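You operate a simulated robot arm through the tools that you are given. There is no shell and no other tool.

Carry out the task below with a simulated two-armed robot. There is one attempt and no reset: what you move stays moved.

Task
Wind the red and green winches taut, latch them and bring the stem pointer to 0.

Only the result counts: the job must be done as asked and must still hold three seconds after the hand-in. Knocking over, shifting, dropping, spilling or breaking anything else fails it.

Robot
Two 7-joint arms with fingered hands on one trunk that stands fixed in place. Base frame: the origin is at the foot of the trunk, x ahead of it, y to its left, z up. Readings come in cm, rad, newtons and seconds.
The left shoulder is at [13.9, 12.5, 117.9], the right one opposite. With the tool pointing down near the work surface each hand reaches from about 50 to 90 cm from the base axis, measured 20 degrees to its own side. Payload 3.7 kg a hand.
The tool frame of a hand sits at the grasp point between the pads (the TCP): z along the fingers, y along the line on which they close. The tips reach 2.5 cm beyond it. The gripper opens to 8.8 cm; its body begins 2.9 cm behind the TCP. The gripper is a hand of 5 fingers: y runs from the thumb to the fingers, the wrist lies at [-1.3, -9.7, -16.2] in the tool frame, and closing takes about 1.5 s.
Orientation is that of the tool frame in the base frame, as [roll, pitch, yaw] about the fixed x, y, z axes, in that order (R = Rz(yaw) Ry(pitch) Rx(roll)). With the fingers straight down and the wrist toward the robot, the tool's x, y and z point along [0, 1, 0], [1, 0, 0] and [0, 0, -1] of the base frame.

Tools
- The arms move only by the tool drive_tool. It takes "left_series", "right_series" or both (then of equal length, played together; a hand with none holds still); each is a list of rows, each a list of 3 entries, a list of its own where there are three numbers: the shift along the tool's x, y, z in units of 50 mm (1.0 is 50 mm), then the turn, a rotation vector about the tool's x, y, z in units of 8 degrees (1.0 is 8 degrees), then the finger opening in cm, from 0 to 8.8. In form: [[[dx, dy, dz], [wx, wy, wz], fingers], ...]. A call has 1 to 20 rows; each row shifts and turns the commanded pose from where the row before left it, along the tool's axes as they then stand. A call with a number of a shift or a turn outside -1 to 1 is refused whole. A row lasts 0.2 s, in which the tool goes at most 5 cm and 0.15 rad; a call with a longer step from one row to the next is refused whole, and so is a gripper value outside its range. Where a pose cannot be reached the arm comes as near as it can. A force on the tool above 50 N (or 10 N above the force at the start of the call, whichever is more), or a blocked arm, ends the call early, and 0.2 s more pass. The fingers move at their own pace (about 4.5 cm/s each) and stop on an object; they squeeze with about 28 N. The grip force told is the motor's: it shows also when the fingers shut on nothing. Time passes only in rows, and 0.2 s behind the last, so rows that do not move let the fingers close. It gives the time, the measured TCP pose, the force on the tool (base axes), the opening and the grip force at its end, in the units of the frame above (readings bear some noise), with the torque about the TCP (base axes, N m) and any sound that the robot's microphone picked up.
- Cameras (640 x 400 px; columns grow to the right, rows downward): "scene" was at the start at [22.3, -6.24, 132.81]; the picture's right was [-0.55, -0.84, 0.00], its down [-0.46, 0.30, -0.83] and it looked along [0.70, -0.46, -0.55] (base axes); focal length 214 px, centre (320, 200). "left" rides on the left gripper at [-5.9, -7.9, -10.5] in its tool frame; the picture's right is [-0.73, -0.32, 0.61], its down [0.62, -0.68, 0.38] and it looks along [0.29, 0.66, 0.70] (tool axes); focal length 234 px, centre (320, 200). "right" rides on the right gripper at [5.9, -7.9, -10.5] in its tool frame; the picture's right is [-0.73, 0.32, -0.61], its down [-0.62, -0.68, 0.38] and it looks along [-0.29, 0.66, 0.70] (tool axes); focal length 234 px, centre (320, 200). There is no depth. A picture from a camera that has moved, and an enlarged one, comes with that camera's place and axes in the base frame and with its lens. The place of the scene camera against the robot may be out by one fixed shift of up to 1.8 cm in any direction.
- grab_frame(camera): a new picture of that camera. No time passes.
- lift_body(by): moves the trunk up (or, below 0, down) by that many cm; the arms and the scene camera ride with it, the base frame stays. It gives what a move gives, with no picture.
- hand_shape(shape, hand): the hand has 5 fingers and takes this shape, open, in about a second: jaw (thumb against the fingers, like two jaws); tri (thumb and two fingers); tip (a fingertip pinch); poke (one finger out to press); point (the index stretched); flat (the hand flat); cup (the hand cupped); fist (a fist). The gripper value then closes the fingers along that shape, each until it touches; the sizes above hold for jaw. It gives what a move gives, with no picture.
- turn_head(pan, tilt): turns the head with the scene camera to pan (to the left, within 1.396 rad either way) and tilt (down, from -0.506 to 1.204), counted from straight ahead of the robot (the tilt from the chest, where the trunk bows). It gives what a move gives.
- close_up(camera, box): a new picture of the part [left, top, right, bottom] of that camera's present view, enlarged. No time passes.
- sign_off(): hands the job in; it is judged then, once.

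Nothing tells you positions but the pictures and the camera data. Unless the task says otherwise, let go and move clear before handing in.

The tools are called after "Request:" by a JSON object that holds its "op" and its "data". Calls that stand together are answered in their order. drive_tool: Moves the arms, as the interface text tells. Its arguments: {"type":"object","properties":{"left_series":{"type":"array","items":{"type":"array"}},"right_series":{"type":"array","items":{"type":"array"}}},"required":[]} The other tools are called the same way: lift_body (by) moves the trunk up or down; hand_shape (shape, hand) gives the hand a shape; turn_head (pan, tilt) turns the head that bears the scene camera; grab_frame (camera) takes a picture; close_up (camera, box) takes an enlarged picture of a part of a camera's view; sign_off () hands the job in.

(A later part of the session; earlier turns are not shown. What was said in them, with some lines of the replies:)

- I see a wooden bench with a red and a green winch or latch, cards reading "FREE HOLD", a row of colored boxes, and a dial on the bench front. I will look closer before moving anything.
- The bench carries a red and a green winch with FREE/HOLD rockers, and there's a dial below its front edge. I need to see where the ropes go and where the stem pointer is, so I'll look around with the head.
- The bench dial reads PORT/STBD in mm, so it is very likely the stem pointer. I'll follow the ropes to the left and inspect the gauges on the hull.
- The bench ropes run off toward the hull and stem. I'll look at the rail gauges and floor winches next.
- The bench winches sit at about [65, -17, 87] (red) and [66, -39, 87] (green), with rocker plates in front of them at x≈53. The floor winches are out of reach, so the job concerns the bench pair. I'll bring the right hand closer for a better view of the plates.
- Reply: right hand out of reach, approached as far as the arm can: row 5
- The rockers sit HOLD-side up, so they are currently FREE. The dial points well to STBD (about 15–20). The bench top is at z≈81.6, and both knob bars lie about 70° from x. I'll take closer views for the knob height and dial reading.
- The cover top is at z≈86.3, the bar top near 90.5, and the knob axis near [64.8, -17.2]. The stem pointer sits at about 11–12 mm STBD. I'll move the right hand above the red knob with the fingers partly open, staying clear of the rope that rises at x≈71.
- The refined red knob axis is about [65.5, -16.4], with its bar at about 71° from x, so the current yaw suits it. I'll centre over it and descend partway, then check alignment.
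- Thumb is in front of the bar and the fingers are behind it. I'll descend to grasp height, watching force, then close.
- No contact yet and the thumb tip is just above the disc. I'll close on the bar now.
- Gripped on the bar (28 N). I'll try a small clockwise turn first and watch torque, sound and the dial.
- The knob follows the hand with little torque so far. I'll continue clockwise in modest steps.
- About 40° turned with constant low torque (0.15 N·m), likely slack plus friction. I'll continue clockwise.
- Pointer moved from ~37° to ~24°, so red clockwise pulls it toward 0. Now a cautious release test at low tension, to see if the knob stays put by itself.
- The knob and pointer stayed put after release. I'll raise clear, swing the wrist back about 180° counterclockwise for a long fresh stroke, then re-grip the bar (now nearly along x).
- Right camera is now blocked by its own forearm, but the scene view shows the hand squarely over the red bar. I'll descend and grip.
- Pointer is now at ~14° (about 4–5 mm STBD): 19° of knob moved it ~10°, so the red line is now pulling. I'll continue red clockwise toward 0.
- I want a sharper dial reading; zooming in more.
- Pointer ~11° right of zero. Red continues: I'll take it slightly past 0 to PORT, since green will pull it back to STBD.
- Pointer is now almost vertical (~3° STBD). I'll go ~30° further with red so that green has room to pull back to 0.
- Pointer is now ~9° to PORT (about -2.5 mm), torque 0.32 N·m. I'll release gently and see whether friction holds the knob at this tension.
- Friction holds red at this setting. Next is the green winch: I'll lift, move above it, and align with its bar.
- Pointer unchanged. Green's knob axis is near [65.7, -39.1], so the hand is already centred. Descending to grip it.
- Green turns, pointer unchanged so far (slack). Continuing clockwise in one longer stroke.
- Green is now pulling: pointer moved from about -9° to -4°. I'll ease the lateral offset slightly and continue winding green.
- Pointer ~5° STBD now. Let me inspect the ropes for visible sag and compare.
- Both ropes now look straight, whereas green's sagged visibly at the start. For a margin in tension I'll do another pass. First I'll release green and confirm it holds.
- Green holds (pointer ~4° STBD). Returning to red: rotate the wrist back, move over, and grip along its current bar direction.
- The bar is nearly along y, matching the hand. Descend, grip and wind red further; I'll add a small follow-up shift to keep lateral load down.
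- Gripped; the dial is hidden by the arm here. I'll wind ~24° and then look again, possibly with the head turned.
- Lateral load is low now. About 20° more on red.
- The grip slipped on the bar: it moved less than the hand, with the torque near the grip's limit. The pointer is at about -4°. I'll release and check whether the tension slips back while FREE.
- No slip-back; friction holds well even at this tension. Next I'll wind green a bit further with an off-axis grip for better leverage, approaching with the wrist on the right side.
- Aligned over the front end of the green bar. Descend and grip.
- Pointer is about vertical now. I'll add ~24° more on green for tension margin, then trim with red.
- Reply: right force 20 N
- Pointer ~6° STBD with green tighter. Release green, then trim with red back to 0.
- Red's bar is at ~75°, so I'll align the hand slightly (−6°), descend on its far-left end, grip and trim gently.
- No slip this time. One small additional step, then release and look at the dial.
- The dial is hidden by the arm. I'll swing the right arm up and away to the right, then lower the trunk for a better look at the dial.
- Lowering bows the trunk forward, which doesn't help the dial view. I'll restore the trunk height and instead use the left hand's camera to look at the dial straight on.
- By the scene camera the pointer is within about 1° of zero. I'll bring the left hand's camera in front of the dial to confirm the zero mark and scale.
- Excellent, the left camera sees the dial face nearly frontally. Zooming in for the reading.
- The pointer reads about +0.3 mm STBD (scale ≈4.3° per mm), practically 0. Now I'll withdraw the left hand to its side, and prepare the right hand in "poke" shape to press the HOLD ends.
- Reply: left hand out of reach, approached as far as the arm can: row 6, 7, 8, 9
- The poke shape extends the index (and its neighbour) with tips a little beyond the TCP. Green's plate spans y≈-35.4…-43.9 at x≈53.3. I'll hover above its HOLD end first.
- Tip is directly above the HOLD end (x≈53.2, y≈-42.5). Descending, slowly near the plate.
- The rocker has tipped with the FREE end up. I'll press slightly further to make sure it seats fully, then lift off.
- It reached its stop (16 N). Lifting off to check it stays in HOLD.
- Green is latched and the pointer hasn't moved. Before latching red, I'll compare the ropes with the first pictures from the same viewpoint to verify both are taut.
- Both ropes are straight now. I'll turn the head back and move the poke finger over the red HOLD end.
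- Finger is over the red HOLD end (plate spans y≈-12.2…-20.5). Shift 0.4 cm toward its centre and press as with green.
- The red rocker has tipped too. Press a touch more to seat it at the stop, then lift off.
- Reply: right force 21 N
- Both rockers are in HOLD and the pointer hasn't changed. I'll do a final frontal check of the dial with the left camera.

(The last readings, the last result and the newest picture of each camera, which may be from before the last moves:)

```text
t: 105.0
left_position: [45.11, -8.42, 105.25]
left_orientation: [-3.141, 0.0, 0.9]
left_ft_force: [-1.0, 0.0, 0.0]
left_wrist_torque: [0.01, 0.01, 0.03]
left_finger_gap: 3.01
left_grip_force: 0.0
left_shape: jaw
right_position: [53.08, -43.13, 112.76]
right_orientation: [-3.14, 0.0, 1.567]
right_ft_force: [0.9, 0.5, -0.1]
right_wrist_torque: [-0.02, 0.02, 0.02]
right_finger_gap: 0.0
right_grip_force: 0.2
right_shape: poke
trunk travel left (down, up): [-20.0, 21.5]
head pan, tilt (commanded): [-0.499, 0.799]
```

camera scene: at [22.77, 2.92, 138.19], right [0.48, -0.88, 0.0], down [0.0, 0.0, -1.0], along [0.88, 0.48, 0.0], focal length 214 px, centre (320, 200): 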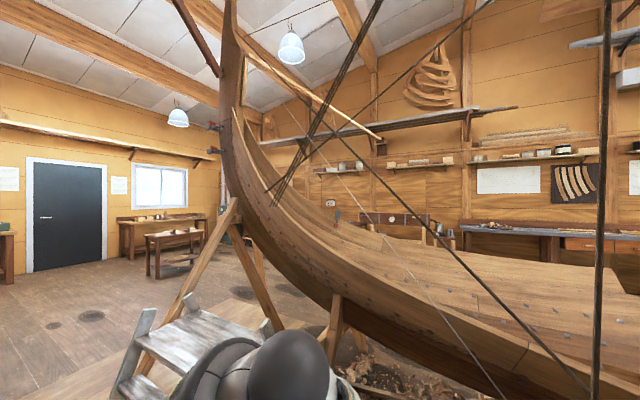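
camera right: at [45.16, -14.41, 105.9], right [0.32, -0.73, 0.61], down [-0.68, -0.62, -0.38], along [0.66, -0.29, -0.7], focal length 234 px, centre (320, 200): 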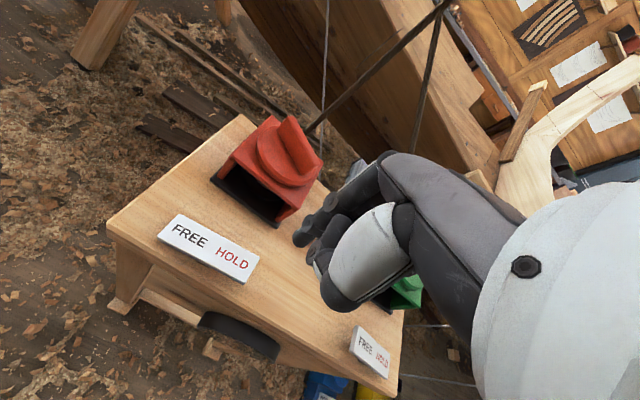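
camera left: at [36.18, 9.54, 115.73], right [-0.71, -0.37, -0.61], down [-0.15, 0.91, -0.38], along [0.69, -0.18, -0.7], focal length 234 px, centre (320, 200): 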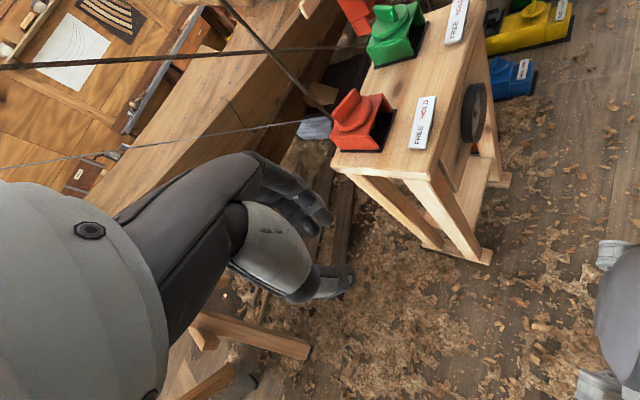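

Request:
{"op": "drive_tool", "data": {"left_series": [[[-0.35, -0.44, 0], [0, 0, 0], 3], [[-0.35, -0.44, 0], [0, 0, 0], 3], [[-0.25, 0.172, 0.88], [0, 0, 0], 3], [[-0.25, 0.172, 0.88], [0, 0, 0], 3], [[-0.25, 0.172, 0.88], [0, 0, 0], 3], [[-0.25, 0.172, 0.88], [0, 0, 0], 3], [[-0.25, 0.172, 0.88], [0, 0, 0], 3], [[0, 0, 0], [0, 0, 0], 3]]}}

Request:
{"op": "grab_frame", "data": {"camera": "left"}}

Request:
{"op": "close_up", "data": {"camera": "left", "box": [325, 110, 400, 205]}}

```text
t: 106.8
left_position: [39.12, -15.81, 83.42]
left_orientation: [3.141, 0.0, 0.9]
left_ft_force: [-1.5, 0.1, -0.2]
left_wrist_torque: [-0.03, -0.04, 0.0]
left_finger_gap: 3.02
left_grip_force: 0.0
left_shape: jaw
right_position: [53.01, -43.14, 112.81]
right_orientation: [3.139, 0.001, 1.567]
right_ft_force: [-0.3, -0.5, 0.3]
right_wrist_torque: [0.01, 0.01, -0.01]
right_finger_gap: 0.01
right_grip_force: 0.1
right_shape: poke
trunk travel left (down, up): [-20.0, 21.5]
head pan, tilt (commanded): [-0.499, 0.799]
```

```text
taken
camera left: at [29.28, -15.49, 93.94], right [-0.7, -0.37, -0.61], down [-0.15, 0.91, -0.38], along [0.7, -0.18, -0.7], focal length 234 px, centre (320, 200)
```

left: 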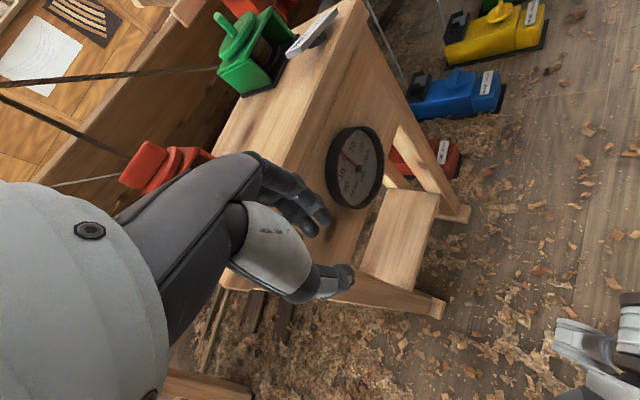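

```text
4.21 times, centred on (362, 158) of left
camera zoom: at [29.28, -15.49, 93.94], right [-0.7, -0.37, -0.61], down [-0.15, 0.91, -0.38], along [0.7, -0.18, -0.7], focal length 986 px, centre (141, 379)
```

zoom: 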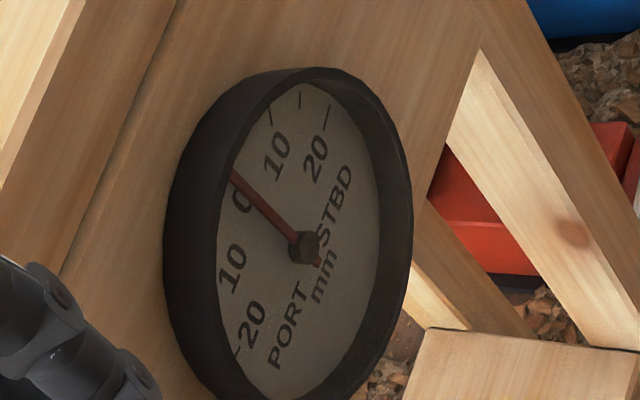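

Going a little lower for a cleaner view of the zero mark.

Request:
{"op": "drive_tool", "data": {"left_series": [[[-0.2, 0.1, 0.7], [0, 0, 0], 3], [[-0.2, 0.1, 0.7], [0, 0, 0], 3], [[0, 0, 0], [0, 0, 0], 3]]}}

Request:
{"op": "grab_frame", "data": {"camera": "left"}}

Request:
{"op": "close_up", "data": {"camera": "left", "box": [300, 110, 380, 210]}}

```text
t: 107.6
left_position: [38.66, -17.82, 76.45]
left_orientation: [3.141, 0.0, 0.898]
left_ft_force: [-0.5, 0.2, 0.3]
left_wrist_torque: [0.03, -0.02, -0.05]
left_finger_gap: 3.02
left_grip_force: 0.2
left_shape: jaw
right_position: [53.12, -43.1, 112.74]
right_orientation: [3.139, 0.001, 1.567]
right_ft_force: [1.3, 0.1, 0.3]
right_wrist_torque: [0.0, -0.01, -0.01]
right_finger_gap: 0.0
right_grip_force: 0.0
right_shape: poke
trunk travel left (down, up): [-20.0, 21.5]
head pan, tilt (commanded): [-0.499, 0.799]
```

```text
taken
camera left: at [28.77, -17.53, 86.96], right [-0.7, -0.37, -0.61], down [-0.15, 0.91, -0.38], along [0.69, -0.18, -0.7], focal length 234 px, centre (320, 200)
```

left: 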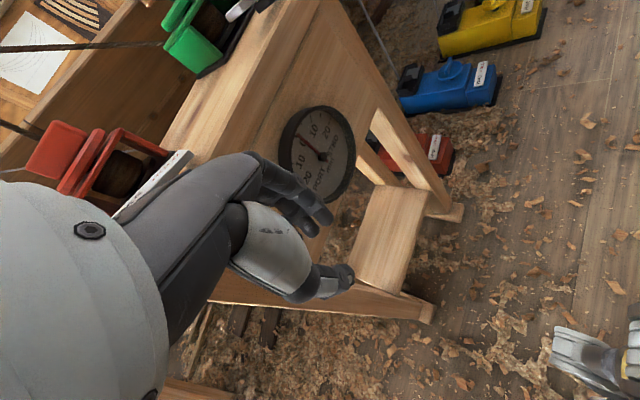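

```text
4.00 times, centred on (340, 160) of left
camera zoom: at [28.77, -17.53, 86.96], right [-0.7, -0.37, -0.61], down [-0.15, 0.91, -0.38], along [0.69, -0.18, -0.7], focal length 937 px, centre (240, 360)
```

zoom: 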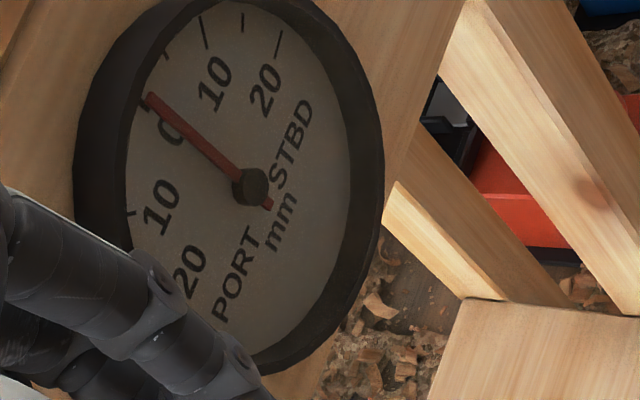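

Request:
{"op": "close_up", "data": {"camera": "left", "box": [310, 120, 350, 160]}}

Request:
{"op": "close_up", "data": {"camera": "left", "box": [310, 125, 335, 150]}}

```text
10.00 times, centred on (330, 140) of left
camera zoom: at [28.77, -17.53, 86.96], right [-0.7, -0.37, -0.61], down [-0.15, 0.91, -0.38], along [0.69, -0.18, -0.7], focal length 2342 px, centre (220, 800)
```

zoom: 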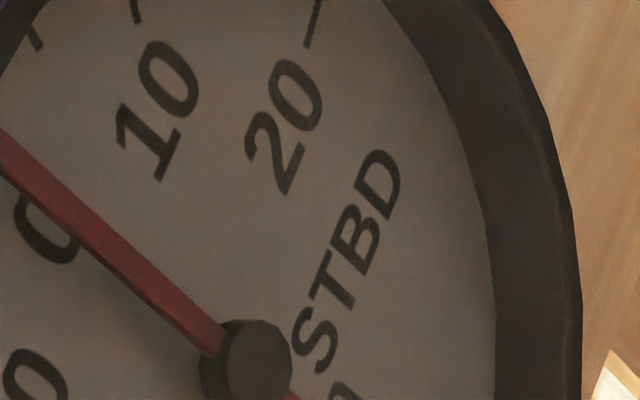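

```text
16.00 times, centred on (322, 138) of left
camera zoom: at [28.77, -17.53, 86.96], right [-0.7, -0.37, -0.61], down [-0.15, 0.91, -0.38], along [0.69, -0.18, -0.7], focal length 3747 px, centre (280, 1200)
```

zoom: 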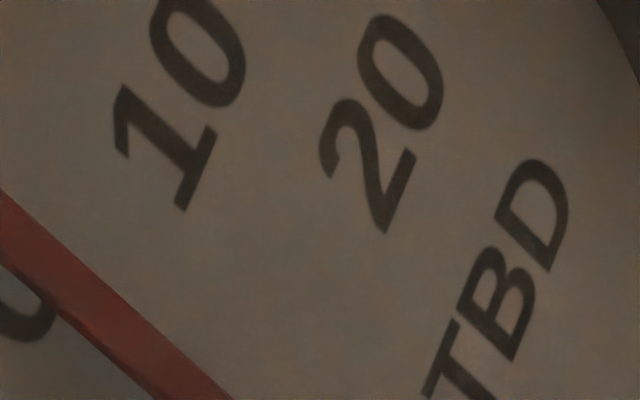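

The dial reads about +0.3 mm STBD, so it is effectively on 0, and both rockers show HOLD. I'll withdraw the left hand clear and take one last look before handing in.

Request:
{"op": "drive_tool", "data": {"left_series": [[[0.2, -0.1, -0.7], [0, 0, 0], 3], [[0.2, -0.1, -0.7], [0, 0, 0], 3], [[0.25, -0.172, -0.88], [0, 0, 0], 3], [[0.25, -0.172, -0.88], [0, 0, 0], 3], [[0.25, -0.172, -0.88], [0, 0, 0], 3], [[0.25, -0.172, -0.88], [0, 0, 0], 3], [[0.25, -0.172, -0.88], [0, 0, 0], 3], [[0.6, -0.3, -0.2], [0, 0, 0], 3], [[0.6, -0.3, -0.2], [0, 0, 0], 3], [[0, 0, 0], [0, 0, 0], 3]]}}

Request:
{"op": "grab_frame", "data": {"camera": "scene"}}

Request:
{"op": "close_up", "data": {"camera": "scene", "box": [250, 150, 420, 270]}}

Request:
{"op": "close_up", "data": {"camera": "scene", "box": [328, 236, 360, 256]}}

```text
t: 109.8
left_position: [41.61, -3.81, 96.54]
left_orientation: [3.141, 0.0, 0.901]
left_ft_force: [0.2, -0.4, 0.1]
left_wrist_torque: [0.01, 0.0, 0.0]
left_finger_gap: 3.03
left_grip_force: 0.1
left_shape: jaw
left hand out of reach, approached as far as the arm can: row 6, 7, 8, 9
right_position: [53.03, -43.03, 112.79]
right_orientation: [3.141, 0.0, 1.566]
right_ft_force: [0.3, 0.9, 0.4]
right_wrist_torque: [0.0, -0.03, 0.0]
right_finger_gap: 0.0
right_grip_force: 0.1
right_shape: poke
trunk travel left (down, up): [-20.0, 21.5]
head pan, tilt (commanded): [-0.499, 0.799]
```

```text
taken
camera scene: at [21.95, -5.22, 130.99], right [-0.48, -0.88, 0.0], down [-0.63, 0.34, -0.7], along [0.61, -0.33, -0.72], focal length 214 px, centre (320, 200)
```

scene: 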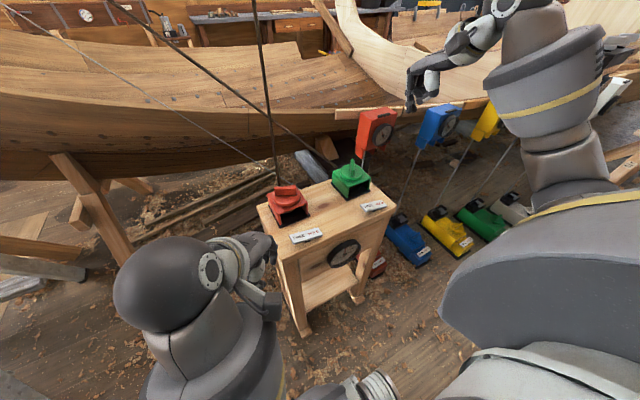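

```text
3.33 times, centred on (335, 210) of scene
camera zoom: at [21.95, -5.22, 130.99], right [-0.48, -0.88, 0.0], down [-0.63, 0.34, -0.7], along [0.61, -0.33, -0.72], focal length 715 px, centre (270, 167)
```

zoom: 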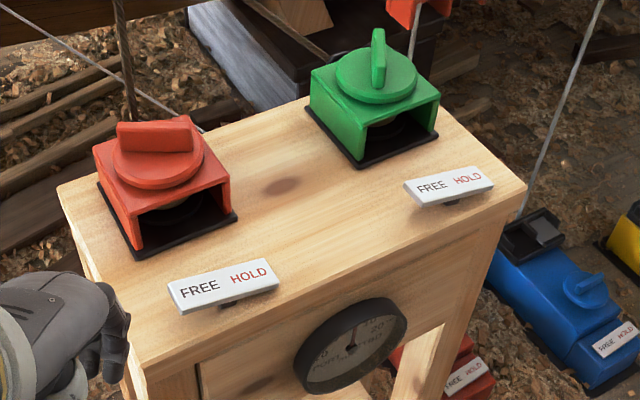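

```text
16.00 times, centred on (344, 246) of scene
camera zoom: at [21.95, -5.22, 130.99], right [-0.48, -0.88, 0.0], down [-0.63, 0.34, -0.7], along [0.61, -0.33, -0.72], focal length 3432 px, centre (-64, -536)
```

zoom: 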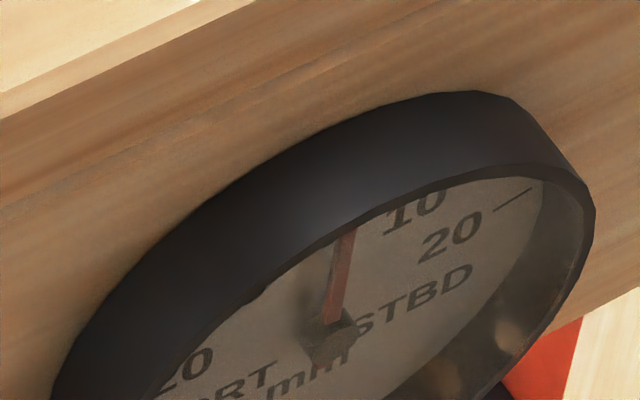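

Everything holds: both rockers in HOLD and the pointer on 0. I'll just move the left hand further from the bench before handing in.

Request:
{"op": "drive_tool", "data": {"left_series": [[[0.4, -0.3, -0.7], [0, 0, 0], 3], [[0.4, -0.3, -0.7], [0, 0, 0], 3], [[0.7, -0.3, -0.5], [0, 0, 0], 3], [[0.7, -0.3, -0.5], [0, 0, 0], 3], [[0, 0, 0], [0, 0, 0], 3], [[0, 0, 0], [0, 0, 0], 3]], "right_series": [[[0, 0, -0.5], [0, 0, 0], 0], [[0, 0, -0.5], [0, 0, 0], 0], [[0, 0, 0], [0, 0, 0], 0], [[0, 0, 0], [0, 0, 0], 0], [[0, 0, 0], [0, 0, 0], 0], [[0, 0, 0], [0, 0, 0], 0]]}}

Request:
{"op": "grab_frame", "data": {"camera": "scene"}}

Request:
{"op": "close_up", "data": {"camera": "scene", "box": [318, 230, 368, 275]}}

```text
t: 111.2
left_position: [45.57, 2.7, 94.66]
left_orientation: [3.14, -0.003, 0.9]
left_ft_force: [-0.1, -0.4, 0.4]
left_wrist_torque: [0.0, 0.02, 0.02]
left_finger_gap: 3.04
left_grip_force: 0.0
left_shape: jaw
left hand out of reach, approached as far as the arm can: row 1, 2, 3, 4
right_position: [52.99, -43.08, 117.87]
right_orientation: [3.14, 0.001, 1.566]
right_ft_force: [-0.3, -0.4, -0.6]
right_wrist_torque: [0.0, -0.03, 0.0]
right_finger_gap: 0.0
right_grip_force: 0.1
right_shape: poke
trunk travel left (down, up): [-20.0, 21.5]
head pan, tilt (commanded): [-0.499, 0.799]
```

```text
taken
camera scene: at [21.94, -5.24, 130.99], right [-0.48, -0.88, 0.0], down [-0.63, 0.34, -0.7], along [0.61, -0.33, -0.72], focal length 214 px, centre (320, 200)
```

scene: 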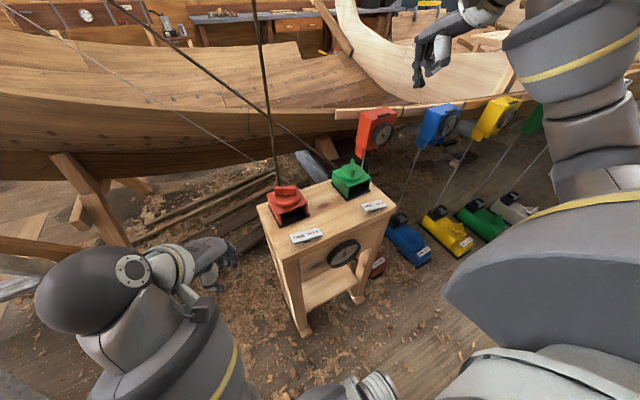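

```text
8.89 times, centred on (343, 252) of scene
camera zoom: at [21.94, -5.24, 130.99], right [-0.48, -0.88, 0.0], down [-0.63, 0.34, -0.7], along [0.61, -0.33, -0.72], focal length 1906 px, centre (116, -267)
```

zoom: 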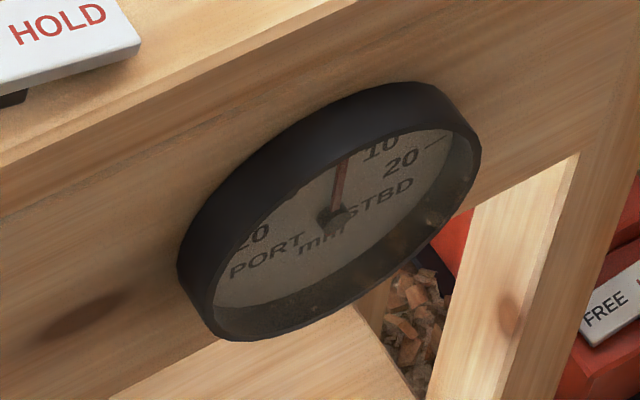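

Both winches are wound with straight ropes, both rockers are down on HOLD, the stem pointer stands at 0 (within about 0.3 mm), and both hands are clear. Handing in.

Request:
{"op": "sign_off", "data": {}}

```text
The job is handed in.
```

I wound the red and green winches on the bench, set both latches to HOLD, and brought the stem pointer to about 0.3 mm STBD. I've handed the job in and don't have a result back yet.

- **Pointer:** it started at roughly 8.5 mm STBD. My last close reading, from the left hand's camera, put it about 0.3 mm to STBD of 0. It did not move when I set the latches or afterwards.
- **Tautness:** both ropes look straight; the green one was visibly sagging at the start. Nothing in the scene shows line tension, so I judged tautness from the straight ropes, the resistance at the knobs, and the pointer answering to each winch. I can't say whether that meets a specific tension limit.
- **Latches:** both rockers went down to their stops on the HOLD side and stayed there after I lifted off. I did not try turning the knobs against the latches.
- **Which winches:** there are also red and green winches on the floor. I took the task to mean the pair on the bench, because they move the stem pointer, and left the floor ones alone.

Both hands are clear of the bench. I saw nothing else knocked or shifted.
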